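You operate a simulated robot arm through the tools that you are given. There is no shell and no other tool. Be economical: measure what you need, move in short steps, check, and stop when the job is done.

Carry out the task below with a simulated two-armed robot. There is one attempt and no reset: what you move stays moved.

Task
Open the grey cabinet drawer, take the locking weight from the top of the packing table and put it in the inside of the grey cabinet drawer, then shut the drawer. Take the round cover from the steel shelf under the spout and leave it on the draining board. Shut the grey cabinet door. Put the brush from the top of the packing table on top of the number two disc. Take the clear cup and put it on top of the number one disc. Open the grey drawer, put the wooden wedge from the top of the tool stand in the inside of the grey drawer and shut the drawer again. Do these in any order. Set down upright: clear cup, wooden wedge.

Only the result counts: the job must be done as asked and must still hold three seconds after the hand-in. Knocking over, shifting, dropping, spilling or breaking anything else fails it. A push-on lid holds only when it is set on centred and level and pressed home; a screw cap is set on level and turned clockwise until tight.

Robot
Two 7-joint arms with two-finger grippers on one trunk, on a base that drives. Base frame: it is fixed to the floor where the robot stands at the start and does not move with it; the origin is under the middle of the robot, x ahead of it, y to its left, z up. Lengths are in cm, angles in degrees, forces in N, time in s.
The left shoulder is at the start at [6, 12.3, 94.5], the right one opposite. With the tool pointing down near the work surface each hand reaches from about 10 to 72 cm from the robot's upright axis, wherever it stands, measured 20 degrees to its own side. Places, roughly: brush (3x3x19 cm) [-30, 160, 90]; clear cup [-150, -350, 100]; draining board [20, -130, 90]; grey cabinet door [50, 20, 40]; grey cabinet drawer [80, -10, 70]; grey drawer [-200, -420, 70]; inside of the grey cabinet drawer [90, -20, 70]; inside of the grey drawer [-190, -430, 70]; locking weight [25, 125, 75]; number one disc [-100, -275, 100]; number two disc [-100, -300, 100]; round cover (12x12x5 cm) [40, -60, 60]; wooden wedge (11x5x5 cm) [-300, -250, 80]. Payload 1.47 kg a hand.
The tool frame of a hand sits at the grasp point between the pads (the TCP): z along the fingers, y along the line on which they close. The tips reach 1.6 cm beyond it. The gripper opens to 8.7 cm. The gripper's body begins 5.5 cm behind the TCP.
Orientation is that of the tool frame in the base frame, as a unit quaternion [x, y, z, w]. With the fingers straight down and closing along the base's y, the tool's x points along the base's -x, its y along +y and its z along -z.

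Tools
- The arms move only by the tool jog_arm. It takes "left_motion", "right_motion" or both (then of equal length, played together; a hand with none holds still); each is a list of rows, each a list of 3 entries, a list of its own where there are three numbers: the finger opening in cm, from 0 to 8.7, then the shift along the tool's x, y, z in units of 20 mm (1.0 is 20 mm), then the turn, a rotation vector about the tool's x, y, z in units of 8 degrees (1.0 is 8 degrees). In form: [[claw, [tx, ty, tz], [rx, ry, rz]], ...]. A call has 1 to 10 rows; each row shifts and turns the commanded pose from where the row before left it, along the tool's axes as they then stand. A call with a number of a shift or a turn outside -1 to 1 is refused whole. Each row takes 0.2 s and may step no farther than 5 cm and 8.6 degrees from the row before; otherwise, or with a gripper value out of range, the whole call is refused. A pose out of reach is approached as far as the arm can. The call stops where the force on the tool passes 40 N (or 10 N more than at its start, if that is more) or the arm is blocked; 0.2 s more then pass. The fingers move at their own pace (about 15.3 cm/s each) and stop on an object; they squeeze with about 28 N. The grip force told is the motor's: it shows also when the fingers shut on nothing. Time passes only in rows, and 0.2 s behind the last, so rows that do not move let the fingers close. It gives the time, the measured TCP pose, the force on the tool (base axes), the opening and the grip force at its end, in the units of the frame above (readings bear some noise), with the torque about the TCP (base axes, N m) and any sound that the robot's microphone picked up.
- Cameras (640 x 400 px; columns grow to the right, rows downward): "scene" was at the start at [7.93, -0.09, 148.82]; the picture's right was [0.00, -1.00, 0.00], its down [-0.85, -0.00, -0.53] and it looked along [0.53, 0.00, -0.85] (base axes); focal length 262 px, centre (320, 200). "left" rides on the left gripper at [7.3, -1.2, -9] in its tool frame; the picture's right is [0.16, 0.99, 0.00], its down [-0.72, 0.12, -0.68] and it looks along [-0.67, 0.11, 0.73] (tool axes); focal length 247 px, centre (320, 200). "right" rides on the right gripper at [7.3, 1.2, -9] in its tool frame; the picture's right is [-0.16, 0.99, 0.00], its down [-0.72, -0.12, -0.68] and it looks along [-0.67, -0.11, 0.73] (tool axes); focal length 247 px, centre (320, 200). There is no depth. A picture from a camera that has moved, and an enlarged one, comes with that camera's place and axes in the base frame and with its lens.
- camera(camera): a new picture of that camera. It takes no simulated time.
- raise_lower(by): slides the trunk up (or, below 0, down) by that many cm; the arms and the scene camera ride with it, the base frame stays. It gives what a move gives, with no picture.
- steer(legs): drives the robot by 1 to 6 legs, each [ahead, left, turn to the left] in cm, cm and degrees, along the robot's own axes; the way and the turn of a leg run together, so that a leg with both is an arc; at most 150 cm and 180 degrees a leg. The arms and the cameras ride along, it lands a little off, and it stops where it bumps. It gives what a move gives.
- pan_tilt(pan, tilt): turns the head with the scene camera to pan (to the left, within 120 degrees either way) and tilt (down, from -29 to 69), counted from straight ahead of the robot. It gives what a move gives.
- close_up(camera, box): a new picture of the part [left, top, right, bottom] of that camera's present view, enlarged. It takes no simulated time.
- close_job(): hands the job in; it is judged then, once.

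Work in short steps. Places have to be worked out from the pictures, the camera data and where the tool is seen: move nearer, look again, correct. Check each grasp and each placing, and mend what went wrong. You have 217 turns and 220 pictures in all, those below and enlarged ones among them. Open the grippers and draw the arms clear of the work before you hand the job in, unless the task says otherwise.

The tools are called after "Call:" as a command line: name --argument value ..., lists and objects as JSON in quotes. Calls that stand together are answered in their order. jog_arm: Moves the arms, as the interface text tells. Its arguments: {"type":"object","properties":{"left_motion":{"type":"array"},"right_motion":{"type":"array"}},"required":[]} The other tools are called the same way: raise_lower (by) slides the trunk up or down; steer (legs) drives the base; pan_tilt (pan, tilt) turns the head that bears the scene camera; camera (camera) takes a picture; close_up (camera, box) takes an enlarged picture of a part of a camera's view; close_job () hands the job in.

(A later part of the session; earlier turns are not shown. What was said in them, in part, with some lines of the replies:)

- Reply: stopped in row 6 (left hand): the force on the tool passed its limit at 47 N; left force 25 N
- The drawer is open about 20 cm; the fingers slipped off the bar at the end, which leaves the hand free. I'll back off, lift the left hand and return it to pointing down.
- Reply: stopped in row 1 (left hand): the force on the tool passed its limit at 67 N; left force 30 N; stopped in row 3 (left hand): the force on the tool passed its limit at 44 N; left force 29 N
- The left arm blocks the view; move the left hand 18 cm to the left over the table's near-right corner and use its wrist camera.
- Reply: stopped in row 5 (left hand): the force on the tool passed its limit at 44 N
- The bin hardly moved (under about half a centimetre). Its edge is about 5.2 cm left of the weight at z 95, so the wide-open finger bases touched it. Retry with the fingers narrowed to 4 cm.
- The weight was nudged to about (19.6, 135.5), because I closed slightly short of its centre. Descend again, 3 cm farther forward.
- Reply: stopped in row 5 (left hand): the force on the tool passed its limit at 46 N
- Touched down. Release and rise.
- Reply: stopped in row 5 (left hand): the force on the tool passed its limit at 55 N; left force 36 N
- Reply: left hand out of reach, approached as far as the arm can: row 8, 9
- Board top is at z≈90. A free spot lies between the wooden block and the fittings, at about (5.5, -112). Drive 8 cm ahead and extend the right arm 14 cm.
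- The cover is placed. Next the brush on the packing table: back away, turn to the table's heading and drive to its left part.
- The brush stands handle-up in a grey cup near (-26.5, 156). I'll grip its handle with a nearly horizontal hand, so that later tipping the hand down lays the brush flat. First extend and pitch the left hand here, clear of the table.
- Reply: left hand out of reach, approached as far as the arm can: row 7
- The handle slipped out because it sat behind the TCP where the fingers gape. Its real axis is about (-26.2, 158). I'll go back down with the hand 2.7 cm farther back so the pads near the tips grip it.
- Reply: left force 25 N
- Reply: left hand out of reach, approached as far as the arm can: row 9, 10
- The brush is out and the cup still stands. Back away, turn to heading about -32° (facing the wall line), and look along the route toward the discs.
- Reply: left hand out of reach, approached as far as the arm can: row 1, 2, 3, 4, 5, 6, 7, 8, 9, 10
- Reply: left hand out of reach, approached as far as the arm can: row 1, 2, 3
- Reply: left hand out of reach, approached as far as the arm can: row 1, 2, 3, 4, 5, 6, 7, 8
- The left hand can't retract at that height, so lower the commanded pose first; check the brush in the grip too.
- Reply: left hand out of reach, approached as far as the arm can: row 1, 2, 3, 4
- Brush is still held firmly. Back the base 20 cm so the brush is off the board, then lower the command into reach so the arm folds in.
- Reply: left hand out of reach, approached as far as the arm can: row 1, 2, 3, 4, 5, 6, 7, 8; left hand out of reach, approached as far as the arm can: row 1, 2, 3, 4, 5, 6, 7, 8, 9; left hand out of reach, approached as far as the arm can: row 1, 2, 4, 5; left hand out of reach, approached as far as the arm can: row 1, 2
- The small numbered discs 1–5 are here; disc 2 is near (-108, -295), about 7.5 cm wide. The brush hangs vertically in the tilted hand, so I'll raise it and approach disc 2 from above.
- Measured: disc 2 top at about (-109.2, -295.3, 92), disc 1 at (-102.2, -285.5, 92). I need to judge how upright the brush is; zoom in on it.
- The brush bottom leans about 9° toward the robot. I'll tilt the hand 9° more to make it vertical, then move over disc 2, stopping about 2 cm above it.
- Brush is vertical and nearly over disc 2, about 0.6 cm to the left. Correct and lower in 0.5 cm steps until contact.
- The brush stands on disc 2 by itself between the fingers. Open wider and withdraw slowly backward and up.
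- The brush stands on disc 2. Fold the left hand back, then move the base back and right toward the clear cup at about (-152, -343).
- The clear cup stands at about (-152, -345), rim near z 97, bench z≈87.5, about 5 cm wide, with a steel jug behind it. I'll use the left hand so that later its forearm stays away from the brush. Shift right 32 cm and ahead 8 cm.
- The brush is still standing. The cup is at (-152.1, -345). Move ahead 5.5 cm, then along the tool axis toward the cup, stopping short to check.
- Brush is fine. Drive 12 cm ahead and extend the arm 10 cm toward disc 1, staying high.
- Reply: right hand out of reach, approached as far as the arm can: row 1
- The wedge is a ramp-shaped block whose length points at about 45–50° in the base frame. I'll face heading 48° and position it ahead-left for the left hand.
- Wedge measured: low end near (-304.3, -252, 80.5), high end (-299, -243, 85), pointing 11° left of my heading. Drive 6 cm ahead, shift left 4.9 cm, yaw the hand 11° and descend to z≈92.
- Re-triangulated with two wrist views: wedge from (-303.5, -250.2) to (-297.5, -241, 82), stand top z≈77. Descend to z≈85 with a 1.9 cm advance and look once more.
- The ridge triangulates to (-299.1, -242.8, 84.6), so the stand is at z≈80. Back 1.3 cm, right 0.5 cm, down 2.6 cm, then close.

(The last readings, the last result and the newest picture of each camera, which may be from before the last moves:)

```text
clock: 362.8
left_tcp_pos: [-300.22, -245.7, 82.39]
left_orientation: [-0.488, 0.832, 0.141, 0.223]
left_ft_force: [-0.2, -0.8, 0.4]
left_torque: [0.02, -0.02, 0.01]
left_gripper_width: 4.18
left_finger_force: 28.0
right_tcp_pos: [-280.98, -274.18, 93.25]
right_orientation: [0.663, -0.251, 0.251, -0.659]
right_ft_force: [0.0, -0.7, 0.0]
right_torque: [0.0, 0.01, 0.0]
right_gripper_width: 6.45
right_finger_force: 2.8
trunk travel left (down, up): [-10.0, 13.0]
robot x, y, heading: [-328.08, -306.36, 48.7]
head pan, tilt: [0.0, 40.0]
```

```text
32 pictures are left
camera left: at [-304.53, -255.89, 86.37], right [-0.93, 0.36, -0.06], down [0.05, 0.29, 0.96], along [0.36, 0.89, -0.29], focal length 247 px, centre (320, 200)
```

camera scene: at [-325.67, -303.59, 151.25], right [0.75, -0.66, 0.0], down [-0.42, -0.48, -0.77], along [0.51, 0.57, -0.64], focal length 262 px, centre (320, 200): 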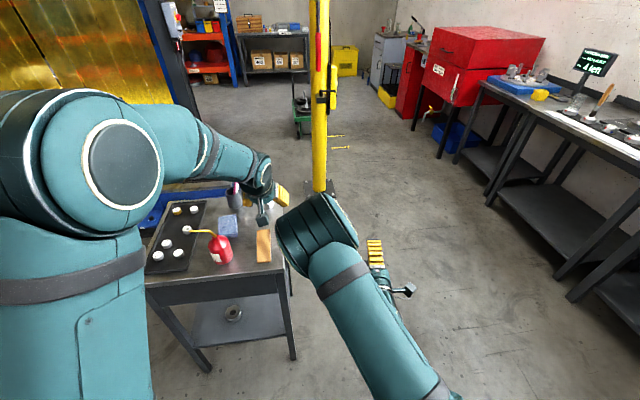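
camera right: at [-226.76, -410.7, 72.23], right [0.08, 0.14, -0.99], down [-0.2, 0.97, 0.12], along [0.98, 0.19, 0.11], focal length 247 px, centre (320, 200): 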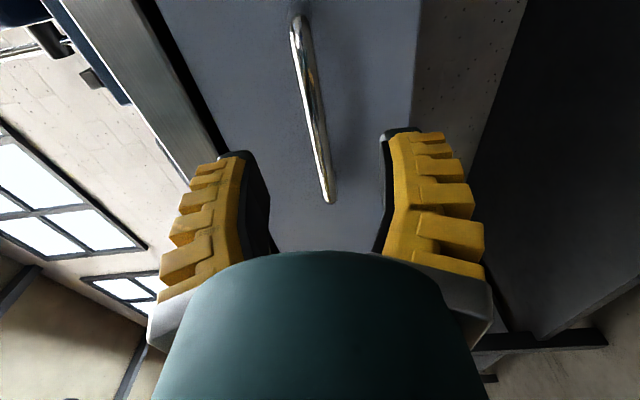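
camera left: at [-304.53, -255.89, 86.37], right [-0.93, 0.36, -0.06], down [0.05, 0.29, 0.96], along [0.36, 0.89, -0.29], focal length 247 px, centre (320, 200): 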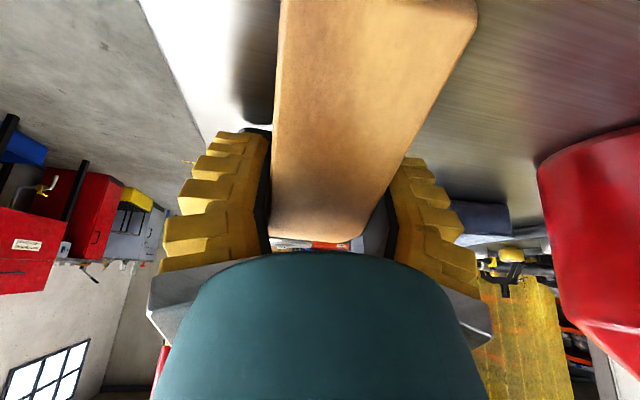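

Gripped (4.2 cm). Lift straight up 20 cm and check it stays level.

Call:
jog_arm --left_motion '[[0, [-0.25, 0, -0.43], [0, 0, 0]], [0, [-0.509, 0, -0.861], [0, 0, 0]], [0, [-0.509, 0, -0.861], [0, 0, 0]], [0, [-0.509, 0, -0.861], [0, 0, 0]], [0, [-0.509, 0, -0.861], [0, 0, 0]], [0, [-0.509, 0, -0.861], [0, 0, 0]], [0, [-0.509, 0, -0.861], [0, 0, 0]], [0, [-0.509, 0, -0.861], [0, 0, 0]], [0, [-0.509, 0, -0.861], [0, 0, 0]], [0, [-0.509, 0, -0.861], [0, 0, 0]]]'

Call:
camera --camera "left"

Call:
close_up --camera "scene" --box '[180, 160, 340, 300]'

```text
clock: 365.0
left_tcp_pos: [-300.06, -245.93, 101.43]
left_orientation: [-0.488, 0.832, 0.141, 0.224]
left_ft_force: [-0.1, -0.8, -0.6]
left_torque: [0.03, 0.01, 0.04]
left_gripper_width: 4.1
left_finger_force: 28.0
right_tcp_pos: [-281.08, -274.09, 93.23]
right_orientation: [0.663, -0.251, 0.25, -0.659]
right_ft_force: [-0.1, 0.3, -0.3]
right_torque: [0.0, 0.0, 0.04]
right_gripper_width: 6.49
right_finger_force: 3.7
trunk travel left (down, up): [-10.0, 13.0]
robot x, y, heading: [-328.05, -306.24, 48.7]
head pan, tilt: [0.0, 40.0]
```

```text
31 pictures are left
camera left: at [-304.26, -255.98, 105.52], right [-0.93, 0.36, -0.06], down [0.05, 0.29, 0.96], along [0.36, 0.89, -0.29], focal length 247 px, centre (320, 200)
```

left: 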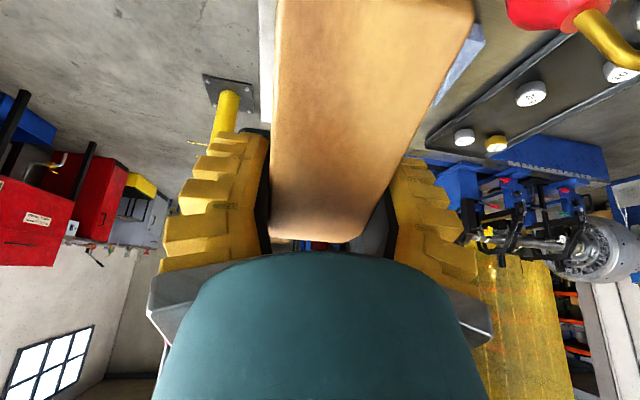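

```text
2.86 times, centred on (260, 230) of scene
camera zoom: at [-321.79, -299.21, 151.26], right [0.75, -0.66, 0.0], down [-0.42, -0.48, -0.77], along [0.51, 0.58, -0.64], focal length 749 px, centre (491, 114)
```

zoom: 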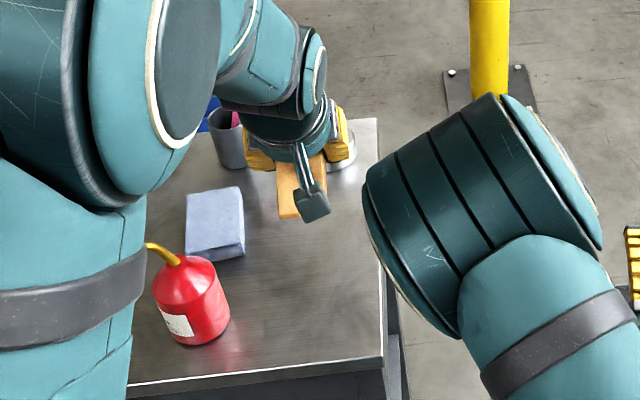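

The wedge is held level. I want the drawer open farther to clear the wrist camera, so return to the pose from which the right hand released the handle.

Call:
steer --legs '[[-15, 0, 0], [0, 0, -80], [60, 0, 0]]'

```text
clock: 372.8
left_tcp_pos: [-223.39, -367.37, 101.47]
left_orientation: [0.17, 0.949, -0.038, 0.262]
left_ft_force: [0.2, -0.2, -1.2]
left_torque: [0.0, 0.02, 0.0]
left_gripper_width: 4.05
left_finger_force: 28.0
right_tcp_pos: [-248.44, -390.64, 93.18]
right_orientation: [-0.341, 0.622, -0.618, 0.339]
right_ft_force: [0.0, -0.2, 0.5]
right_torque: [-0.01, 0.01, -0.04]
right_gripper_width: 6.47
right_finger_force: 2.8
trunk travel left (down, up): [-10.0, 13.0]
robot x, y, heading: [-287.68, -349.05, -32.4]
head pan, tilt: [0.0, 40.0]
```

Call:
steer --legs '[[0, 0, 1.1]]'

Call:
jog_arm --right_motion '[[6, [0, 1, 0.4], [0, 0, 0]], [6, [0, 1, 0.4], [0, 0, 0]], [6, [0, 1, 0.4], [0, 0, 0]], [6, [0, 1, 0.4], [0, 0, 0]], [6, [0, 1, 0.4], [0, 0, 0]], [6, [0, 1, 0.4], [0, 0, 0]], [6, [0, 1, 0.4], [0, 0, 0]], [6, [0, 1, 0.4], [0, 0, 0]], [6, [0, 1, 0.4], [0, 0, 0]], [6, [0, 1, 0.4], [0, 0, 0]]]'

Call:
camera --camera "right"

```text
clock: 373.5
left_tcp_pos: [-223.1, -366.25, 101.42]
left_orientation: [0.162, 0.951, -0.037, 0.262]
left_ft_force: [0.3, -0.3, -0.4]
left_torque: [-0.01, -0.02, 0.01]
left_gripper_width: 4.06
left_finger_force: 28.3
right_tcp_pos: [-247.57, -389.82, 93.2]
right_orientation: [-0.348, 0.618, -0.615, 0.345]
right_ft_force: [-1.2, -0.4, 0.0]
right_torque: [0.02, 0.03, 0.02]
right_gripper_width: 6.48
right_finger_force: 3.0
trunk travel left (down, up): [-10.0, 13.0]
robot x, y, heading: [-287.49, -349.17, -31.4]
head pan, tilt: [0.0, 40.0]
```

```text
clock: 375.7
left_tcp_pos: [-223.07, -366.29, 101.47]
left_orientation: [0.161, 0.951, -0.036, 0.262]
left_ft_force: [-1.0, -0.3, -1.3]
left_torque: [0.01, 0.01, 0.03]
left_gripper_width: 4.06
left_finger_force: 28.3
right_tcp_pos: [-240.81, -393.77, 73.02]
right_orientation: [-0.347, 0.619, -0.614, 0.345]
right_ft_force: [0.2, 0.2, 0.5]
right_torque: [-0.03, -0.01, 0.0]
right_gripper_width: 6.46
right_finger_force: 3.2
trunk travel left (down, up): [-10.0, 13.0]
robot x, y, heading: [-287.35, -349.33, -31.2]
head pan, tilt: [0.0, 40.0]
```

```text
29 pictures are left
camera right: at [-252.21, -395.29, 71.89], right [0.08, 0.14, -0.99], down [-0.2, 0.97, 0.12], along [0.98, 0.19, 0.1], focal length 247 px, centre (320, 200)
```

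right: 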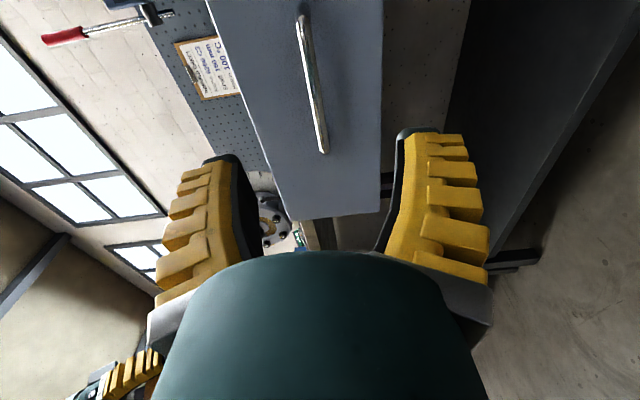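

Handle centre is about 14.5 cm ahead and 1.4 cm left. Align, advance, grip and pull out another 10 cm.

Call:
jog_arm --right_motion '[[6, [-0.35, 0, 0.9], [0, 0, 0]], [6, [-0.35, 0, 0.9], [0, 0, 0]], [6, [0, 0, 0.9], [0, 0, 0]], [6, [0, 0, 0.9], [0, 0, 0]], [6, [0, 0, 0.9], [0, 0, 0]], [6, [0, 0, 0.9], [0, 0, 0]], [6, [0, 0, 0.9], [0, 0, 0]], [6, [0, 0, 0.9], [0, 0, 0]], [0, [0, 0, 0], [0, 0, 0]], [0, [0, 0, 0], [0, 0, 0]]]'

Call:
camera --camera "right"

```text
clock: 377.9
left_tcp_pos: [-223.12, -366.16, 101.62]
left_orientation: [0.161, 0.951, -0.037, 0.262]
left_ft_force: [-0.3, 0.1, 0.2]
left_torque: [-0.02, 0.0, -0.02]
left_gripper_width: 4.05
left_finger_force: 27.9
right_tcp_pos: [-227.61, -400.22, 73.32]
right_orientation: [-0.348, 0.617, -0.615, 0.346]
right_ft_force: [1.7, -1.7, 5.8]
right_torque: [0.23, 0.34, -0.01]
right_gripper_width: 0.02
right_finger_force: 28.1
trunk travel left (down, up): [-10.0, 13.0]
robot x, y, heading: [-287.65, -349.25, -31.1]
head pan, tilt: [0.0, 40.0]
```

```text
28 pictures are left
camera right: at [-239.0, -401.74, 72.07], right [0.08, 0.14, -0.99], down [-0.2, 0.97, 0.12], along [0.98, 0.19, 0.11], focal length 247 px, centre (320, 200)
```

right: 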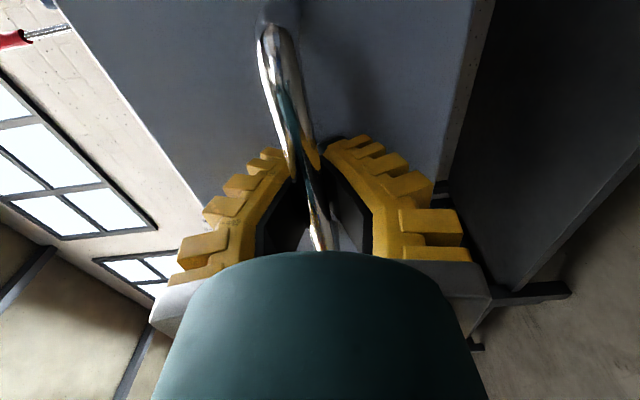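

Bar is in the grip. Pull 9 cm, then release and withdraw.

Call:
steer --legs '[[-9, 0, 0]]'

Call:
jog_arm --right_motion '[[5, [0, 0, 0], [0, 0, 0]], [6, [0, 0, 0], [0, 0, 0]], [6, [0, 0, 0], [0, 0, 0]], [6, [0, 0, -0.7], [0, 0, 0]], [6, [0, 0, -1], [0, 0, 0]], [6, [0, 0, -1], [0, 0, 0]], [6, [0, 0, -1], [0, 0, 0]], [6, [0, 0, -1], [0, 0, 0]], [6, [0, 0, -1], [0, 0, 0]], [6, [0, 0, -1], [0, 0, 0]]]'

Call:
jog_arm --right_motion '[[6, [0.6, -0.5, -0.8], [0, 0, 0]], [6, [0.6, -0.5, -0.8], [0, 0, 0]], [6, [0.6, -0.5, -0.8], [0, 0, 0]], [6, [0.6, -0.5, -0.6], [0, 0, 0]], [6, [0.6, -0.5, -0.6], [0, 0, 0]], [6, [0.6, -0.5, 0], [0, 0, 0]], [6, [0.6, -0.5, 0], [0, 0, 0]], [6, [0.6, -0.5, 0], [0, 0, 0]]]'

Call:
pan_tilt --pan 0 --tilt 50

Call:
camera --camera "scene"

```text
clock: 379.0
left_tcp_pos: [-230.74, -361.59, 101.58]
left_orientation: [0.162, 0.951, -0.036, 0.262]
left_ft_force: [-0.4, 0.9, -1.0]
left_torque: [-0.01, -0.03, 0.01]
left_gripper_width: 4.08
left_finger_force: 27.5
right_tcp_pos: [-235.36, -395.71, 73.13]
right_orientation: [-0.347, 0.619, -0.614, 0.344]
right_ft_force: [-0.4, -2.2, 5.5]
right_torque: [0.12, 0.07, 0.0]
right_gripper_width: 0.0
right_finger_force: 28.4
trunk travel left (down, up): [-10.0, 13.0]
robot x, y, heading: [-295.21, -344.63, -31.6]
head pan, tilt: [0.0, 40.0]
```

```text
clock: 381.2
left_tcp_pos: [-230.76, -361.83, 101.5]
left_orientation: [0.162, 0.951, -0.036, 0.262]
left_ft_force: [0.1, -0.4, -1.1]
left_torque: [0.01, 0.01, -0.02]
left_gripper_width: 4.08
left_finger_force: 28.4
right_tcp_pos: [-246.72, -388.63, 73.11]
right_orientation: [-0.347, 0.619, -0.615, 0.344]
right_ft_force: [-0.5, -0.1, 0.9]
right_torque: [-0.01, -0.02, 0.0]
right_gripper_width: 6.47
right_finger_force: 3.0
trunk travel left (down, up): [-10.0, 13.0]
robot x, y, heading: [-295.12, -344.32, -31.4]
head pan, tilt: [0.0, 40.0]
```

```text
clock: 383.0
left_tcp_pos: [-230.6, -361.74, 101.57]
left_orientation: [0.162, 0.951, -0.036, 0.261]
left_ft_force: [1.4, 1.1, -0.8]
left_torque: [-0.02, 0.02, 0.0]
left_gripper_width: 4.04
left_finger_force: 27.9
right_tcp_pos: [-257.85, -393.24, 81.18]
right_orientation: [-0.346, 0.619, -0.615, 0.344]
right_ft_force: [-0.9, 0.1, 1.0]
right_torque: [-0.01, -0.02, 0.02]
right_gripper_width: 6.46
right_finger_force: 3.1
trunk travel left (down, up): [-10.0, 13.0]
robot x, y, heading: [-294.96, -344.46, -31.6]
head pan, tilt: [0.0, 40.0]
```

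```text
clock: 383.8
left_tcp_pos: [-230.67, -361.86, 101.5]
left_orientation: [0.161, 0.951, -0.035, 0.262]
left_ft_force: [0.3, -0.4, 0.5]
left_torque: [0.01, 0.0, -0.03]
left_gripper_width: 4.05
left_finger_force: 28.5
right_tcp_pos: [-257.87, -393.29, 81.19]
right_orientation: [-0.346, 0.619, -0.615, 0.345]
right_ft_force: [0.3, 0.0, 0.3]
right_torque: [0.0, 0.03, -0.01]
right_gripper_width: 6.46
right_finger_force: 2.9
trunk travel left (down, up): [-10.0, 13.0]
robot x, y, heading: [-295.12, -344.49, -31.4]
head pan, tilt: [0.0, 50.0]
```

```text
27 pictures are left
camera scene: at [-287.44, -349.2, 149.84], right [-0.52, -0.85, 0.0], down [-0.65, 0.4, -0.64], along [0.55, -0.33, -0.77], focal length 262 px, centre (320, 200)
```

scene: 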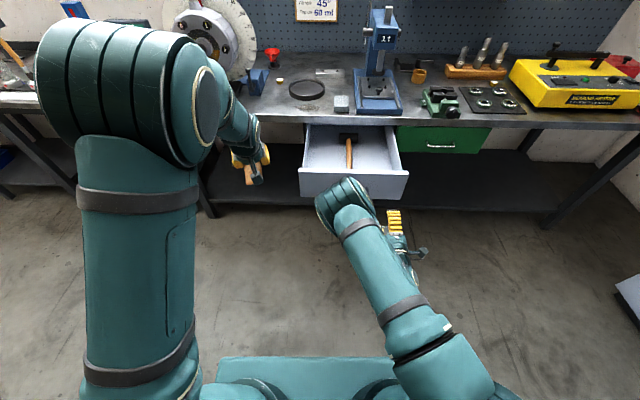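

The drawer is wide open, with a hammer in its middle; the left half (u -441…-459) is free. Raise the right arm out of the way and straighten the left hand's yaw.

Call:
jog_arm --left_motion '[[0, [0, 0, 0], [0.35, 0, 0.592]], [0, [0, 0, 0], [0.35, 0, 0.592]], [0, [0, 0, 0], [0, 0, 0]], [0, [0, 0, 0], [0, 0, 0]], [0, [0, 0, 0], [0, 0, 0]], [0, [0, 0, 0], [0, 0, 0]], [0, [0, 0, 0], [0, 0, 0]], [0, [0, 0, 0], [0, 0, 0]], [0, [0, 0, 0], [0, 0, 0]], [0, [0, 0, 0], [0, 0, 0]]]' --right_motion '[[6, [0.3, -1, -0.4], [0, 0, 0]], [6, [0.3, -1, -0.4], [0, 0, 0]], [6, [0.3, -1, -0.4], [0, 0, 0]], [6, [0.3, -1, -0.4], [0, 0, 0]], [6, [0.3, -1, -0.4], [0, 0, 0]], [6, [0.3, -1, -0.4], [0, 0, 0]], [6, [0.3, -1, -0.4], [0, 0, 0]], [6, [0.3, -1, -0.4], [0, 0, 0]], [6, [0.3, -1, -0.4], [0, 0, 0]], [6, [0.3, -1, -0.4], [0, 0, 0]]]'

Call:
steer --legs '[[0, -21, 0], [25, 0, 0]]'

Call:
camera --camera "scene"

```text
clock: 385.9
left_tcp_pos: [-230.71, -361.71, 101.51]
left_orientation: [0.251, 0.932, -0.06, 0.256]
left_ft_force: [0.0, -0.1, -0.1]
left_torque: [-0.02, -0.06, -0.04]
left_gripper_width: 4.06
left_finger_force: 27.6
right_tcp_pos: [-267.65, -394.13, 101.31]
right_orientation: [-0.347, 0.619, -0.614, 0.345]
right_ft_force: [-0.3, -0.4, -0.2]
right_torque: [0.02, -0.01, 0.0]
right_gripper_width: 6.48
right_finger_force: 2.8
trunk travel left (down, up): [-10.0, 13.0]
robot x, y, heading: [-294.75, -344.47, -31.2]
head pan, tilt: [0.0, 50.0]
```

```text
clock: 389.8
left_tcp_pos: [-220.8, -392.81, 101.48]
left_orientation: [0.254, 0.931, -0.061, 0.256]
left_ft_force: [-0.2, -0.7, -0.9]
left_torque: [0.02, 0.0, -0.03]
left_gripper_width: 4.04
left_finger_force: 28.3
right_tcp_pos: [-257.97, -425.08, 101.14]
right_orientation: [-0.345, 0.621, -0.615, 0.342]
right_ft_force: [0.0, 0.3, -0.9]
right_torque: [0.0, 0.0, 0.01]
right_gripper_width: 6.46
right_finger_force: 3.1
trunk travel left (down, up): [-10.0, 13.0]
robot x, y, heading: [-284.8, -375.32, -31.8]
head pan, tilt: [0.0, 50.0]
```

```text
26 pictures are left
camera scene: at [-277.48, -380.08, 149.83], right [-0.52, -0.85, 0.0], down [-0.65, 0.4, -0.64], along [0.55, -0.34, -0.77], focal length 262 px, centre (320, 200)
```

scene: 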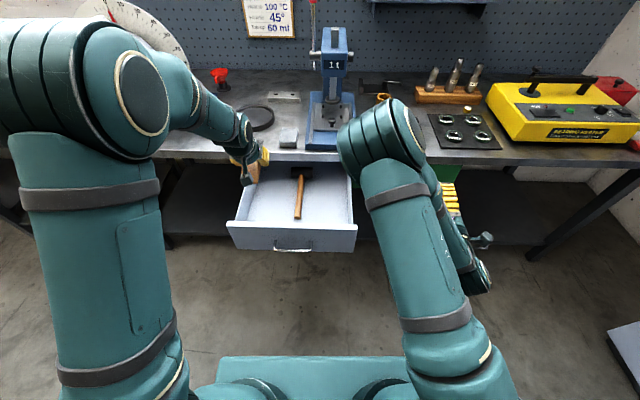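

Lined up with the free left half. Move 12.7 cm ahead while lowering 15 cm, and look.

Call:
jog_arm --left_motion '[[0, [-0.165, 0.04, 0.97], [0, 0, 0]], [0, [-0.165, 0.04, 0.97], [0, 0, 0]], [0, [-0.165, 0.04, 0.97], [0, 0, 0]], [0, [-0.165, 0.04, 0.97], [0, 0, 0]], [0, [-0.165, 0.04, 0.97], [0, 0, 0]], [0, [-0.165, 0.04, 0.97], [0, 0, 0]], [0, [-0.165, 0.04, 0.97], [0, 0, 0]], [0, [-0.165, 0.04, 0.97], [0, 0, 0]], [0, [-0.165, 0.04, 0.97], [0, 0, 0]], [0, [-0.165, 0.04, 0.97], [0, 0, 0]]]'

Call:
close_up --camera "scene" --box '[200, 120, 380, 260]'

Call:
camera --camera "left"

```text
clock: 392.0
left_tcp_pos: [-209.48, -398.32, 86.21]
left_orientation: [0.255, 0.931, -0.062, 0.255]
left_ft_force: [0.3, 0.6, -1.1]
left_torque: [-0.01, -0.02, 0.01]
left_gripper_width: 4.06
left_finger_force: 27.7
right_tcp_pos: [-257.87, -425.12, 101.17]
right_orientation: [-0.345, 0.62, -0.615, 0.343]
right_ft_force: [0.0, 0.1, -0.7]
right_torque: [0.02, -0.04, 0.0]
right_gripper_width: 6.45
right_finger_force: 3.2
trunk travel left (down, up): [-10.0, 13.0]
robot x, y, heading: [-284.92, -375.46, -31.7]
head pan, tilt: [0.0, 50.0]
```

```text
2.86 times, centred on (290, 190) of scene
camera zoom: at [-277.53, -380.04, 149.83], right [-0.52, -0.85, 0.0], down [-0.65, 0.4, -0.64], along [0.55, -0.34, -0.77], focal length 749 px, centre (406, 229)
```

zoom: 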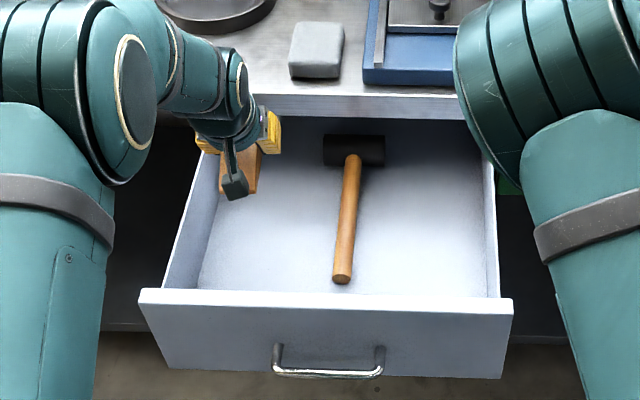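

```text
24 pictures are left
camera left: at [-219.43, -393.94, 90.28], right [0.38, 0.92, -0.06], down [0.29, -0.05, 0.95], along [0.88, -0.38, -0.29], focal length 247 px, centre (320, 200)
```

left: 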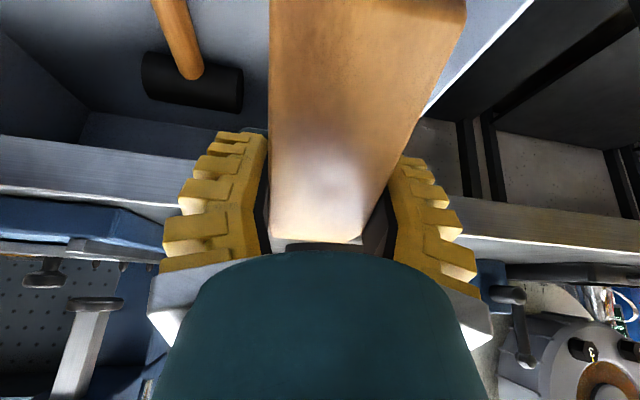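

Shift 2.5 cm right to centre between the side wall and the hammer, then lower toward the floor.

Call:
jog_arm --left_motion '[[0, [0, -0.62, 0], [0, 0, 0]], [0, [0, -0.62, 0], [0, 0, 0]], [0, [0.509, 0, 0.861], [0, 0, 0]], [0, [0.509, 0, 0.861], [0, 0, 0]], [0, [0.509, 0, 0.861], [0, 0, 0]], [0, [0.509, 0, 0.861], [0, 0, 0]], [0, [0.3, 0, 0.51], [0, 0, 0]], [0, [0.2, 0, 0.345], [0, 0, 0]], [0, [0.2, 0, 0.345], [0, 0, 0]]]'

Call:
close_up --camera "scene" --box '[200, 120, 380, 260]'

```text
clock: 394.0
left_tcp_pos: [-210.58, -400.23, 75.73]
left_orientation: [0.255, 0.931, -0.062, 0.255]
left_ft_force: [0.2, -0.1, -1.2]
left_torque: [-0.03, 0.03, -0.01]
left_gripper_width: 4.07
left_finger_force: 27.9
right_tcp_pos: [-257.92, -425.09, 101.17]
right_orientation: [-0.345, 0.62, -0.616, 0.343]
right_ft_force: [0.1, -0.1, 0.7]
right_torque: [0.02, -0.03, 0.0]
right_gripper_width: 6.44
right_finger_force: 3.7
trunk travel left (down, up): [-10.0, 13.0]
robot x, y, heading: [-284.8, -375.47, -31.8]
head pan, tilt: [0.0, 50.0]
```

```text
2.86 times, centred on (290, 190) of scene
camera zoom: at [-277.57, -380.02, 149.83], right [-0.52, -0.85, 0.0], down [-0.65, 0.4, -0.64], along [0.55, -0.34, -0.77], focal length 749 px, centre (406, 229)
```

zoom: 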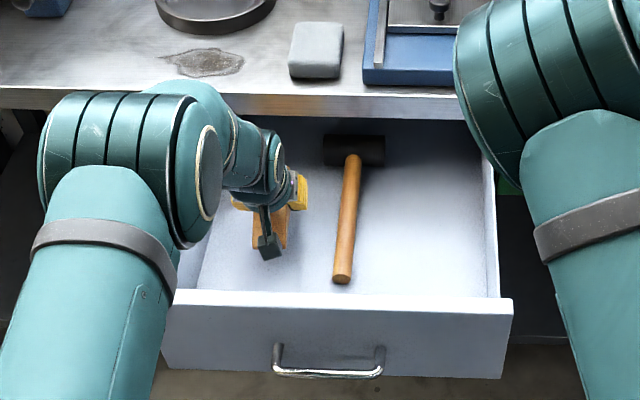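

Continue down in small steps until contact.

Call:
jog_arm --left_motion '[[0, [0.15, 0, 0.26], [0, 0, 0]], [0, [0.15, 0, 0.26], [0, 0, 0]], [0, [0.15, 0, 0.26], [0, 0, 0]], [0, [0.1, 0, 0.17], [0, 0, 0]], [0, [0.1, 0, 0.17], [0, 0, 0]], [0, [0.1, 0, 0.17], [0, 0, 0]], [0, [0, 0, 0], [0, 0, 0]]]'

```text
clock: 395.6
left_tcp_pos: [-210.6, -400.35, 72.64]
left_orientation: [0.255, 0.931, -0.061, 0.255]
left_ft_force: [0.5, 0.5, -0.9]
left_torque: [0.01, -0.03, 0.05]
left_gripper_width: 4.09
left_finger_force: 27.7
right_tcp_pos: [-257.91, -425.03, 101.22]
right_orientation: [-0.345, 0.62, -0.615, 0.344]
right_ft_force: [-0.5, 0.5, 0.7]
right_torque: [-0.03, -0.01, -0.01]
right_gripper_width: 6.45
right_finger_force: 3.1
trunk travel left (down, up): [-10.0, 13.0]
robot x, y, heading: [-284.76, -375.32, -31.3]
head pan, tilt: [0.0, 50.0]
```

Call:
jog_arm --left_motion '[[0, [0.1, 0, 0.17], [0, 0, 0]], [0, [0.1, 0, 0.17], [0, 0, 0]], [0, [0.08, 0, 0.13], [0, 0, 0]], [0, [0.08, 0, 0.13], [0, 0, 0]], [0, [0, 0, 0], [0, 0, 0]]]'

Call:
camera --camera "left"

```text
clock: 396.8
left_tcp_pos: [-210.6, -400.26, 71.4]
left_orientation: [0.255, 0.931, -0.061, 0.255]
left_ft_force: [1.8, 0.2, -1.3]
left_torque: [0.01, 0.01, -0.02]
left_gripper_width: 4.04
left_finger_force: 27.8
right_tcp_pos: [-257.99, -425.09, 101.27]
right_orientation: [-0.345, 0.62, -0.616, 0.342]
right_ft_force: [-0.3, -0.5, -0.3]
right_torque: [0.0, 0.02, -0.03]
right_gripper_width: 6.47
right_finger_force: 2.8
trunk travel left (down, up): [-10.0, 13.0]
robot x, y, heading: [-285.34, -375.22, -31.8]
head pan, tilt: [0.0, 50.0]
```

```text
22 pictures are left
camera left: at [-220.6, -395.81, 75.33], right [0.38, 0.92, -0.06], down [0.29, -0.05, 0.95], along [0.88, -0.38, -0.29], focal length 247 px, centre (320, 200)
```

left: 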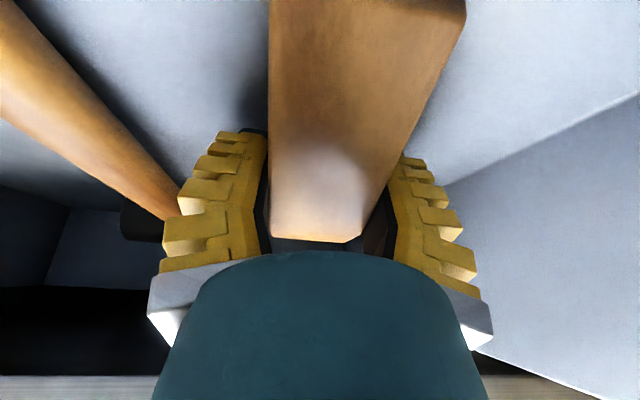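

The hammer handle is close on the right; shift 1 cm left and continue down.

Call:
jog_arm --left_motion '[[0, [0, 0.5, 0], [0, 0, 0]], [0, [0.08, 0, 0.13], [0, 0, 0]], [0, [0.08, 0, 0.13], [0, 0, 0]], [0, [0.08, 0, 0.13], [0, 0, 0]], [0, [0.08, 0, 0.13], [0, 0, 0]], [0, [0, 0, 0], [0, 0, 0]]]'

```text
clock: 398.2
left_tcp_pos: [-210.1, -399.4, 70.52]
left_orientation: [0.253, 0.93, -0.062, 0.26]
left_ft_force: [1.4, 0.7, 31.1]
left_torque: [-0.46, 0.04, -0.04]
left_gripper_width: 4.14
left_finger_force: 27.6
right_tcp_pos: [-258.26, -425.01, 101.29]
right_orientation: [-0.345, 0.619, -0.617, 0.342]
right_ft_force: [-0.4, 0.0, -0.4]
right_torque: [0.02, 0.01, 0.0]
right_gripper_width: 6.43
right_finger_force: 3.3
trunk travel left (down, up): [-10.0, 13.0]
robot x, y, heading: [-284.93, -375.32, -31.7]
head pan, tilt: [0.0, 50.0]
```

Floor contact. Ease up slightly, open only a little, and rise.

Call:
jog_arm --left_motion '[[4, [-0.04, 0, -0.07], [0, 0, 0]], [4.6, [0, 0, 0], [0, 0, 0]], [5, [0, 0, 0], [0, 0, 0]], [5.2, [0, 0, 0], [0, 0, 0]], [5.2, [-0.25, 0, -0.43], [0, 0, 0]], [5.2, [-0.509, 0, -0.861], [0, 0, 0]], [5.2, [-0.509, 0, -0.861], [0, 0, 0]], [5.2, [-0.509, 0, -0.861], [0, 0, 0]], [5.2, [-0.509, 0, -0.861], [0, 0, 0]], [5.2, [-0.509, 0, -0.861], [0, 0, 0]]]'

Call:
close_up --camera "scene" --box '[200, 120, 380, 260]'

```text
clock: 400.4
left_tcp_pos: [-210.11, -399.47, 81.19]
left_orientation: [0.254, 0.931, -0.06, 0.255]
left_ft_force: [0.2, -0.2, 0.1]
left_torque: [-0.01, 0.02, -0.02]
left_gripper_width: 5.73
left_finger_force: 3.9
right_tcp_pos: [-258.01, -425.05, 101.34]
right_orientation: [-0.345, 0.62, -0.616, 0.342]
right_ft_force: [0.3, 0.1, 0.4]
right_torque: [0.0, -0.04, -0.01]
right_gripper_width: 6.47
right_finger_force: 2.8
trunk travel left (down, up): [-10.0, 13.0]
robot x, y, heading: [-285.15, -375.26, -31.6]
head pan, tilt: [0.0, 50.0]
```

```text
2.86 times, centred on (290, 190) of scene
camera zoom: at [-277.62, -380.01, 149.84], right [-0.52, -0.85, 0.0], down [-0.65, 0.4, -0.64], along [0.55, -0.34, -0.77], focal length 749 px, centre (406, 229)
```

zoom: 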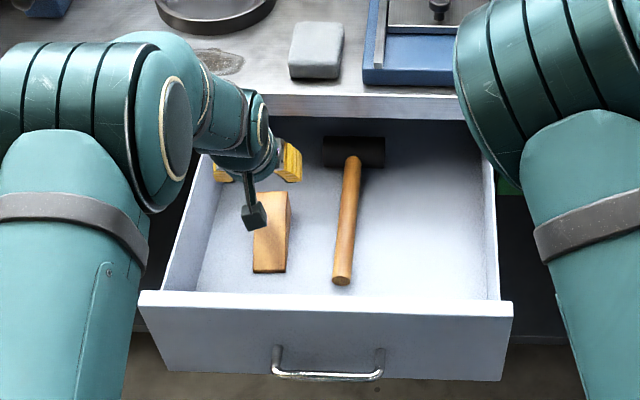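

The wedge rests upright in the drawer. Raise the left hand clear, back off, and bring the horizontal right hand (fingers shut) in front of the drawer's centre.

Call:
jog_arm --left_motion '[[5.2, [-0.509, 0, -0.861], [0, 0, 0]], [5.2, [-0.509, 0, -0.861], [0, 0, 0]], [5.2, [-0.509, 0, -0.861], [0, 0, 0]], [5.2, [-0.509, 0, -0.861], [0, 0, 0]], [5.2, [-0.509, 0, -0.861], [0, 0, 0]], [5.2, [-0.509, 0, -0.861], [0, 0, 0]], [5.2, [-0.509, 0, -0.861], [0, 0, 0]], [5.2, [-0.509, 0, -0.861], [0, 0, 0]], [5.2, [-0.509, 0, -0.861], [0, 0, 0]], [5.2, [-0.509, 0, -0.861], [0, 0, 0]]]'

Call:
steer --legs '[[-17, 0, 0], [0, 35, 0]]'

Call:
jog_arm --right_motion '[[0, [0, 1, 0], [0, 0, 0]], [0, [0, 1, 0], [0, 0, 0]], [0, [0, 1, 0], [0, 0, 0]], [0, [0, 1, 0], [0, 0, 0]], [0, [0, 1, 0], [0, 0, 0]], [0, [0, 1, 0], [0, 0, 0]], [0, [0, 1, 0], [0, 0, 0]], [0, [0, 1, 0], [0, 0, 0]], [0, [0, 1, 0], [0, 0, 0]], [0, [0, 1, 0], [0, 0, 0]]]'

Call:
camera --camera "scene"

```text
clock: 402.6
left_tcp_pos: [-210.14, -399.91, 101.37]
left_orientation: [0.255, 0.93, -0.062, 0.256]
left_ft_force: [0.1, -0.6, 0.3]
left_torque: [-0.02, 0.01, 0.03]
left_gripper_width: 5.7
left_finger_force: 3.9
right_tcp_pos: [-258.06, -425.08, 101.16]
right_orientation: [-0.345, 0.621, -0.615, 0.343]
right_ft_force: [0.8, 1.1, 0.3]
right_torque: [-0.02, 0.0, -0.02]
right_gripper_width: 6.44
right_finger_force: 3.6
trunk travel left (down, up): [-10.0, 13.0]
robot x, y, heading: [-285.04, -375.55, -31.7]
head pan, tilt: [0.0, 50.0]
```

```text
clock: 407.4
left_tcp_pos: [-205.94, -360.81, 101.24]
left_orientation: [0.256, 0.93, -0.061, 0.255]
left_ft_force: [-0.4, 0.0, 0.6]
left_torque: [-0.01, 0.01, 0.01]
left_gripper_width: 5.73
left_finger_force: 3.9
right_tcp_pos: [-253.89, -385.92, 101.36]
right_orientation: [-0.344, 0.62, -0.616, 0.342]
right_ft_force: [0.0, 0.6, 0.0]
right_torque: [0.01, 0.01, 0.02]
right_gripper_width: 6.46
right_finger_force: 3.3
trunk travel left (down, up): [-10.0, 13.0]
robot x, y, heading: [-280.64, -336.11, -31.7]
head pan, tilt: [0.0, 50.0]
```

```text
clock: 409.6
left_tcp_pos: [-205.93, -360.85, 101.32]
left_orientation: [0.255, 0.931, -0.061, 0.255]
left_ft_force: [0.3, 0.6, 0.1]
left_torque: [-0.02, 0.01, -0.05]
left_gripper_width: 5.73
left_finger_force: 4.0
right_tcp_pos: [-254.21, -385.88, 81.19]
right_orientation: [-0.344, 0.621, -0.616, 0.342]
right_ft_force: [-0.8, 0.6, 0.8]
right_torque: [0.01, -0.02, 0.02]
right_gripper_width: 0.0
right_finger_force: 27.6
trunk travel left (down, up): [-10.0, 13.0]
robot x, y, heading: [-280.71, -336.16, -31.5]
head pan, tilt: [0.0, 50.0]
```

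```text
20 pictures are left
camera scene: at [-273.36, -340.93, 149.83], right [-0.53, -0.85, 0.0], down [-0.65, 0.4, -0.64], along [0.55, -0.34, -0.77], focal length 262 px, centre (320, 200)
```

scene: 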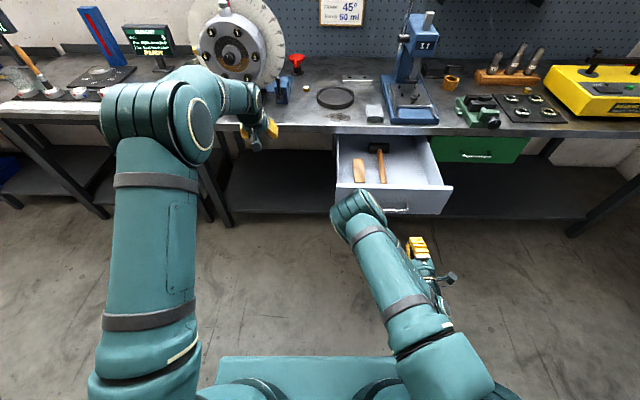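

The right elbow sticks out ahead of the folded hand. Back the base off 24 cm and shift right 12 cm, then extend the hand 20 cm ahead and 12 cm left so it leads.

Call:
steer --legs '[[-24, 0, 0], [0, -12, 0]]'

Call:
jog_arm --right_motion '[[0, [-0.6, 0.24, 1], [0, 0, 0]], [0, [-0.6, 0.24, 1], [0, 0, 0]], [0, [-0.6, 0.24, 1], [0, 0, 0]], [0, [-0.6, 0.24, 1], [0, 0, 0]], [0, [-0.6, 0.24, 1], [0, 0, 0]], [0, [-0.6, 0.24, 1], [0, 0, 0]], [0, [-0.6, 0.24, 1], [0, 0, 0]], [0, [-0.6, 0.24, 1], [0, 0, 0]], [0, [-0.6, 0.24, 1], [0, 0, 0]], [0, [-0.6, 0.2, 1], [0, 0, 0]]]'

Call:
camera --camera "scene"

Call:
camera --camera "right"

```text
clock: 412.6
left_tcp_pos: [-232.77, -358.77, 101.12]
left_orientation: [0.257, 0.93, -0.062, 0.255]
left_ft_force: [-0.9, -0.2, -0.1]
left_torque: [0.01, 0.0, 0.02]
left_gripper_width: 5.73
left_finger_force: 3.6
right_tcp_pos: [-281.07, -383.69, 81.15]
right_orientation: [-0.342, 0.621, -0.617, 0.341]
right_ft_force: [0.2, -0.4, 0.3]
right_torque: [-0.02, 0.01, 0.01]
right_gripper_width: 0.0
right_finger_force: 28.3
trunk travel left (down, up): [-10.0, 13.0]
robot x, y, heading: [-307.6, -333.25, -32.0]
head pan, tilt: [0.0, 50.0]
```

```text
clock: 414.8
left_tcp_pos: [-232.79, -358.72, 101.29]
left_orientation: [0.257, 0.93, -0.062, 0.256]
left_ft_force: [-1.0, 0.6, -1.2]
left_torque: [0.04, 0.01, 0.04]
left_gripper_width: 5.74
left_finger_force: 3.4
right_tcp_pos: [-258.02, -384.27, 76.25]
right_orientation: [-0.343, 0.621, -0.616, 0.341]
right_ft_force: [0.1, -0.1, 0.5]
right_torque: [-0.04, 0.01, -0.01]
right_gripper_width: 0.0
right_finger_force: 28.3
trunk travel left (down, up): [-10.0, 13.0]
robot x, y, heading: [-307.79, -333.74, -32.1]
head pan, tilt: [0.0, 50.0]
```

```text
19 pictures are left
camera scene: at [-300.09, -338.57, 149.83], right [-0.53, -0.85, 0.0], down [-0.65, 0.41, -0.64], along [0.54, -0.34, -0.77], focal length 262 px, centre (320, 200)
```

scene: 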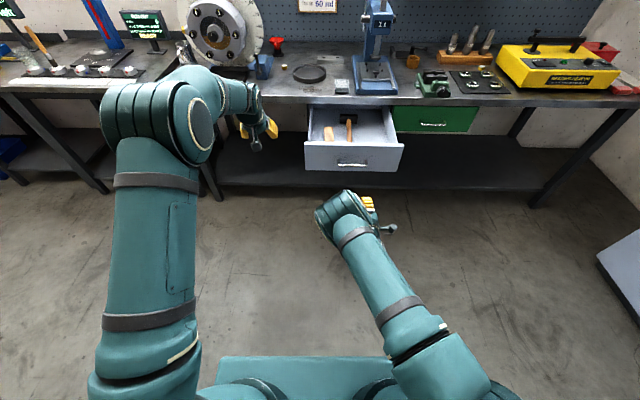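

```text
18 pictures are left
camera right: at [-269.36, -385.58, 75.12], right [0.08, 0.14, -0.99], down [-0.19, 0.97, 0.12], along [0.98, 0.18, 0.1], focal length 247 px, centre (320, 200)
```

right: 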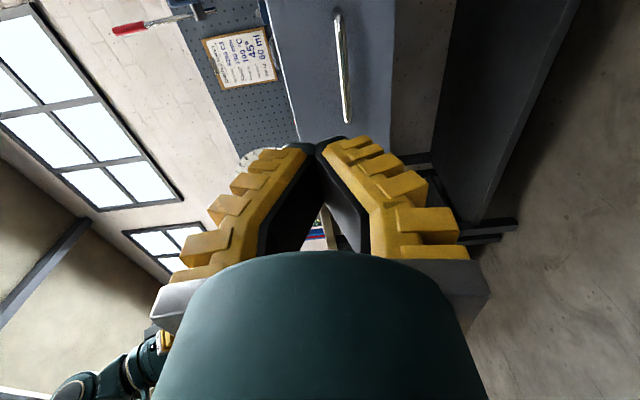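

The hand now leads. Extend 6 cm more, then drive ahead 45 cm to push the drawer most of the way in.

Call:
jog_arm --right_motion '[[0, [0, 0, 1], [0, 0, 0]], [0, [0, 0, 1], [0, 0, 0]], [0, [0, 0, 1], [0, 0, 0]]]'

Call:
steer --legs '[[23, 0, 0]]'

Call:
camera --camera "scene"

```text
clock: 415.6
left_tcp_pos: [-232.75, -358.68, 101.23]
left_orientation: [0.257, 0.93, -0.062, 0.256]
left_ft_force: [-0.2, -0.3, -0.9]
left_torque: [0.02, -0.01, 0.0]
left_gripper_width: 5.73
left_finger_force: 3.9
right_tcp_pos: [-252.59, -387.46, 76.06]
right_orientation: [-0.344, 0.621, -0.616, 0.34]
right_ft_force: [0.0, 0.6, 0.0]
right_torque: [-0.01, 0.05, -0.04]
right_gripper_width: 0.0
right_finger_force: 28.1
trunk travel left (down, up): [-10.0, 13.0]
robot x, y, heading: [-307.2, -333.66, -32.2]
head pan, tilt: [0.0, 50.0]
```

```text
clock: 417.4
left_tcp_pos: [-213.38, -370.81, 101.17]
left_orientation: [0.258, 0.93, -0.061, 0.255]
left_ft_force: [0.5, 0.1, -0.2]
left_torque: [0.02, -0.02, 0.02]
left_gripper_width: 5.71
left_finger_force: 3.8
right_tcp_pos: [-233.41, -399.49, 76.16]
right_orientation: [-0.344, 0.621, -0.617, 0.341]
right_ft_force: [0.5, 0.3, -0.8]
right_torque: [-0.01, -0.02, 0.05]
right_gripper_width: 0.04
right_finger_force: 28.5
trunk travel left (down, up): [-10.0, 13.0]
robot x, y, heading: [-288.32, -345.95, -31.8]
head pan, tilt: [0.0, 50.0]
```

```text
17 pictures are left
camera scene: at [-280.6, -350.76, 149.82], right [-0.53, -0.85, 0.0], down [-0.65, 0.41, -0.64], along [0.54, -0.34, -0.77], focal length 262 px, centre (320, 200)
```

scene: 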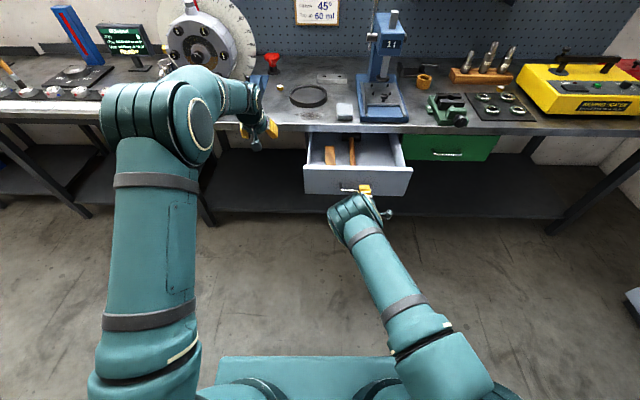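

Tips are at the drawer front. Push on 23 cm with the base.

Call:
steer --legs '[[23, 0, 0]]'

Call:
camera --camera "scene"

```text
clock: 419.1
left_tcp_pos: [-193.86, -382.84, 101.22]
left_orientation: [0.256, 0.93, -0.061, 0.255]
left_ft_force: [-0.1, -0.6, -0.5]
left_torque: [0.01, -0.02, -0.04]
left_gripper_width: 5.72
left_finger_force: 3.1
right_tcp_pos: [-213.71, -411.32, 75.8]
right_orientation: [-0.345, 0.623, -0.614, 0.341]
right_ft_force: [0.5, -0.7, -0.2]
right_torque: [0.03, -0.02, 0.03]
right_gripper_width: 0.0
right_finger_force: 27.6
trunk travel left (down, up): [-10.0, 13.0]
robot x, y, heading: [-268.56, -357.79, -31.9]
head pan, tilt: [0.0, 50.0]
```

```text
16 pictures are left
camera scene: at [-261.18, -362.85, 149.8], right [-0.53, -0.85, 0.0], down [-0.65, 0.41, -0.64], along [0.54, -0.34, -0.77], focal length 262 px, centre (320, 200)
```

scene: 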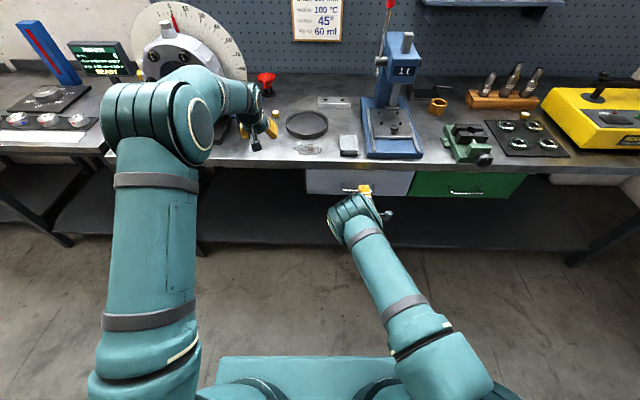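

Nearly shut. Finish with the arm until force stops it.

Call:
jog_arm --right_motion '[[0, [0, 0, 0.5], [0, 0, 0]], [0, [0, 0, 0.5], [0, 0, 0]], [0, [0, 0, 0.5], [0, 0, 0]], [0, [0, 0, 0.5], [0, 0, 0]], [0, [0, 0, 0.5], [0, 0, 0]], [0, [0, 0, 0.5], [0, 0, 0]], [0, [0, 0, 0.5], [0, 0, 0]], [0, [0, 0, 0.5], [0, 0, 0]]]'

Call:
close_up --camera "scene" --box '[280, 130, 420, 240]'

```text
clock: 419.7
left_tcp_pos: [-194.19, -382.59, 101.39]
left_orientation: [0.257, 0.93, -0.063, 0.256]
left_ft_force: [-0.4, 0.2, 0.5]
left_torque: [0.0, 0.0, 0.01]
left_gripper_width: 5.72
left_finger_force: 3.7
right_tcp_pos: [-212.84, -411.92, 76.12]
right_orientation: [-0.345, 0.621, -0.615, 0.341]
right_ft_force: [-22.8, 16.0, 16.7]
right_torque: [0.11, 0.51, -0.33]
right_gripper_width: 0.0
right_finger_force: 27.0
trunk travel left (down, up): [-10.0, 13.0]
robot x, y, heading: [-268.78, -358.18, -32.0]
head pan, tilt: [0.0, 50.0]
stopped in row 2 (right hand): the force on the tool passed its limit at 53 N (the readings are from after the stop); the commanded pose is now the measured one
```

```text
3.64 times, centred on (350, 185) of scene
camera zoom: at [-261.7, -362.42, 149.88], right [-0.53, -0.85, 0.0], down [-0.65, 0.4, -0.65], along [0.55, -0.34, -0.76], focal length 954 px, centre (211, 254)
```

zoom: 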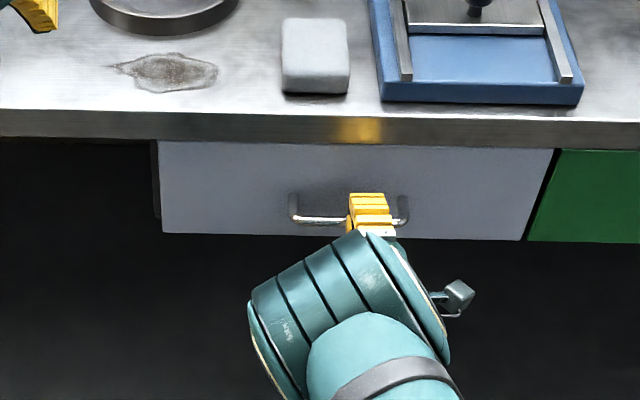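

Comparing with the green drawer beside it, the front is flush. Retreat the right hand and verify.

Call:
jog_arm --right_motion '[[0, [0, 0, -0.5], [0, 0, 0]], [0, [0, 0, -1], [0, 0, 0]], [0, [0, 0, -1], [0, 0, 0]], [0, [0, 0, -1], [0, 0, 0]], [0, [0, 0, -1], [0, 0, 0]], [0, [0, 0, -1], [0, 0, 0]]]'

Call:
steer --legs '[[-20, 0, 0]]'

Call:
close_up --camera "scene" --box '[270, 90, 450, 210]'

```text
clock: 421.1
left_tcp_pos: [-193.87, -382.78, 101.32]
left_orientation: [0.256, 0.93, -0.061, 0.255]
left_ft_force: [0.1, -0.6, -0.8]
left_torque: [-0.02, 0.01, -0.02]
left_gripper_width: 5.74
left_finger_force: 3.7
right_tcp_pos: [-222.03, -406.15, 75.97]
right_orientation: [-0.346, 0.624, -0.613, 0.341]
right_ft_force: [0.3, 0.5, -0.1]
right_torque: [0.02, 0.02, 0.0]
right_gripper_width: 0.02
right_finger_force: 27.8
trunk travel left (down, up): [-10.0, 13.0]
robot x, y, heading: [-268.97, -358.01, -31.9]
head pan, tilt: [0.0, 50.0]
```

```text
clock: 422.7
left_tcp_pos: [-210.7, -372.58, 101.26]
left_orientation: [0.257, 0.93, -0.061, 0.256]
left_ft_force: [0.1, 1.0, 0.3]
left_torque: [0.01, 0.02, -0.01]
left_gripper_width: 5.71
left_finger_force: 3.4
right_tcp_pos: [-238.87, -395.95, 75.9]
right_orientation: [-0.345, 0.624, -0.613, 0.34]
right_ft_force: [0.5, 1.1, -0.1]
right_torque: [0.0, 0.02, -0.01]
right_gripper_width: 0.01
right_finger_force: 28.2
trunk travel left (down, up): [-10.0, 13.0]
robot x, y, heading: [-285.5, -347.5, -32.4]
head pan, tilt: [0.0, 50.0]
```

```text
3.33 times, centred on (360, 150) of scene
camera zoom: at [-278.12, -352.28, 149.85], right [-0.53, -0.85, 0.0], down [-0.65, 0.41, -0.64], along [0.55, -0.34, -0.77], focal length 874 px, centre (187, 367)
```

zoom: 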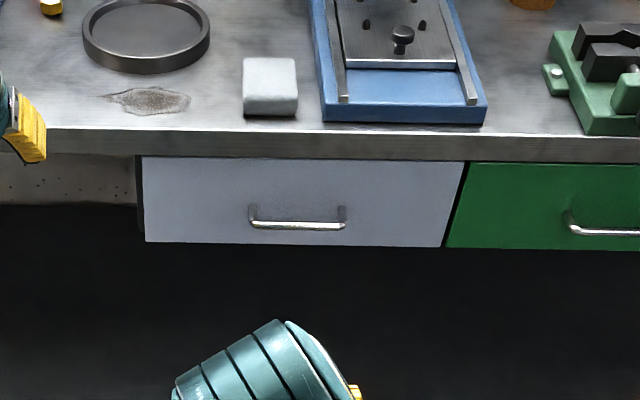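

The grey drawer is shut flush. Raise the right hand, and check the discs from here.

Call:
jog_arm --right_motion '[[4, [0, -1, -0.3], [0, 0, 0]], [4, [0, -1, -0.3], [0, 0, 0]], [4, [0, -1, -0.3], [0, 0, 0]], [4, [0, -1, -0.3], [0, 0, 0]], [4, [0, -1, -0.3], [0, 0, 0]], [4, [0, -1, -0.3], [0, 0, 0]], [4, [0, -1, -0.3], [0, 0, 0]], [4, [0, -1, -0.3], [0, 0, 0]]]'

Call:
steer --legs '[[-15, 0, 0], [0, 110, 0]]'

Call:
pan_tilt --pan 10 --tilt 35

Call:
camera --camera "scene"

```text
clock: 424.5
left_tcp_pos: [-210.76, -372.57, 101.22]
left_orientation: [0.258, 0.93, -0.062, 0.256]
left_ft_force: [0.0, -0.3, 1.4]
left_torque: [0.01, 0.0, -0.01]
left_gripper_width: 5.72
left_finger_force: 3.5
right_tcp_pos: [-242.66, -393.56, 91.95]
right_orientation: [-0.344, 0.623, -0.615, 0.339]
right_ft_force: [-0.9, 0.3, 0.0]
right_torque: [0.02, 0.02, -0.02]
right_gripper_width: 4.58
right_finger_force: 4.1
trunk travel left (down, up): [-10.0, 13.0]
robot x, y, heading: [-285.29, -347.35, -32.2]
head pan, tilt: [0.0, 50.0]
```

```text
clock: 435.4
left_tcp_pos: [-164.38, -270.18, 101.18]
left_orientation: [0.253, 0.931, -0.061, 0.256]
left_ft_force: [0.2, 0.2, 0.6]
left_torque: [0.0, 0.01, -0.01]
left_gripper_width: 5.7
left_finger_force: 3.3
right_tcp_pos: [-196.16, -291.41, 91.93]
right_orientation: [-0.348, 0.622, -0.612, 0.341]
right_ft_force: [-0.6, -0.7, 0.3]
right_torque: [0.03, 0.04, 0.01]
right_gripper_width: 4.55
right_finger_force: 3.9
trunk travel left (down, up): [-10.0, 13.0]
robot x, y, heading: [-239.36, -245.76, -31.5]
head pan, tilt: [0.0, 50.0]
```

```text
clock: 436.2
left_tcp_pos: [-164.4, -270.2, 101.29]
left_orientation: [0.254, 0.931, -0.06, 0.255]
left_ft_force: [-0.4, -0.7, -1.1]
left_torque: [0.02, 0.01, 0.0]
left_gripper_width: 5.73
left_finger_force: 3.7
right_tcp_pos: [-196.17, -291.31, 91.8]
right_orientation: [-0.347, 0.622, -0.613, 0.342]
right_ft_force: [0.2, -0.6, -0.1]
right_torque: [0.01, -0.03, 0.01]
right_gripper_width: 4.58
right_finger_force: 3.8
trunk travel left (down, up): [-10.0, 13.0]
robot x, y, heading: [-239.76, -245.62, -31.5]
head pan, tilt: [10.0, 35.0]
```

```text
13 pictures are left
camera scene: at [-230.33, -249.7, 152.0], right [-0.37, -0.93, 0.0], down [-0.53, 0.21, -0.82], along [0.76, -0.3, -0.57], focal length 262 px, centre (320, 200)
```

scene: 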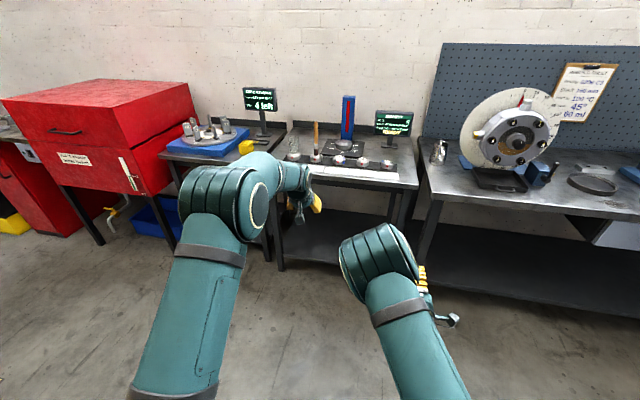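

Call:
close_up --camera "scene" --box '[270, 100, 410, 190]'

```text
4.44 times, centred on (340, 145) of scene
camera zoom: at [-230.33, -249.7, 152.0], right [-0.37, -0.93, 0.0], down [-0.53, 0.21, -0.82], along [0.76, -0.3, -0.57], focal length 1166 px, centre (231, 444)
```

zoom: 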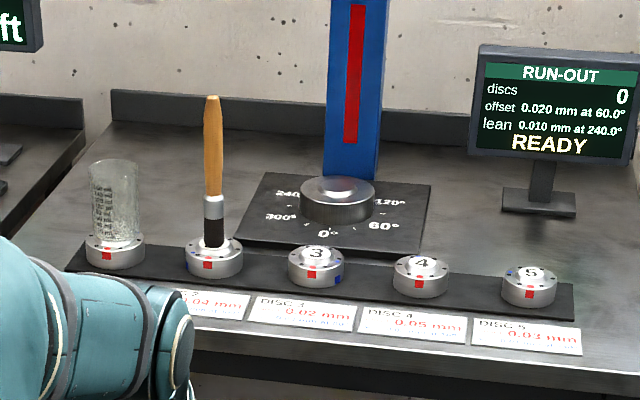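

The cup is upright on disc 1 and the brush is standing on disc 2. Both drawers and the cabinet door are shut, and the cover is on the board. The hands are open and clear, so I'm handing in.

Call:
close_job

```text
The job is handed in.
```

I did every part of the task and handed the job in; two uncertain points are below.

- **Grey cabinet:** the locking weight is in its drawer. The drawer and the door are both shut.
- **Round cover:** it is on the draining board.
- **Brush:** it is standing on its bristles on disc 2, and was still standing when I last looked.
- **Clear cup:** it is upright on disc 1.
- **Wooden wedge:** it is upright in the grey drawer, beside a hammer that was already there. The drawer is shut.

**Uncertain:**
- While picking up the weight I touched the blue bin on the packing table, and it may have moved by about half a centimetre.
- The brush handle slipped out of the fingers several times before it held. That nudged its cup, but the cup stayed upright.
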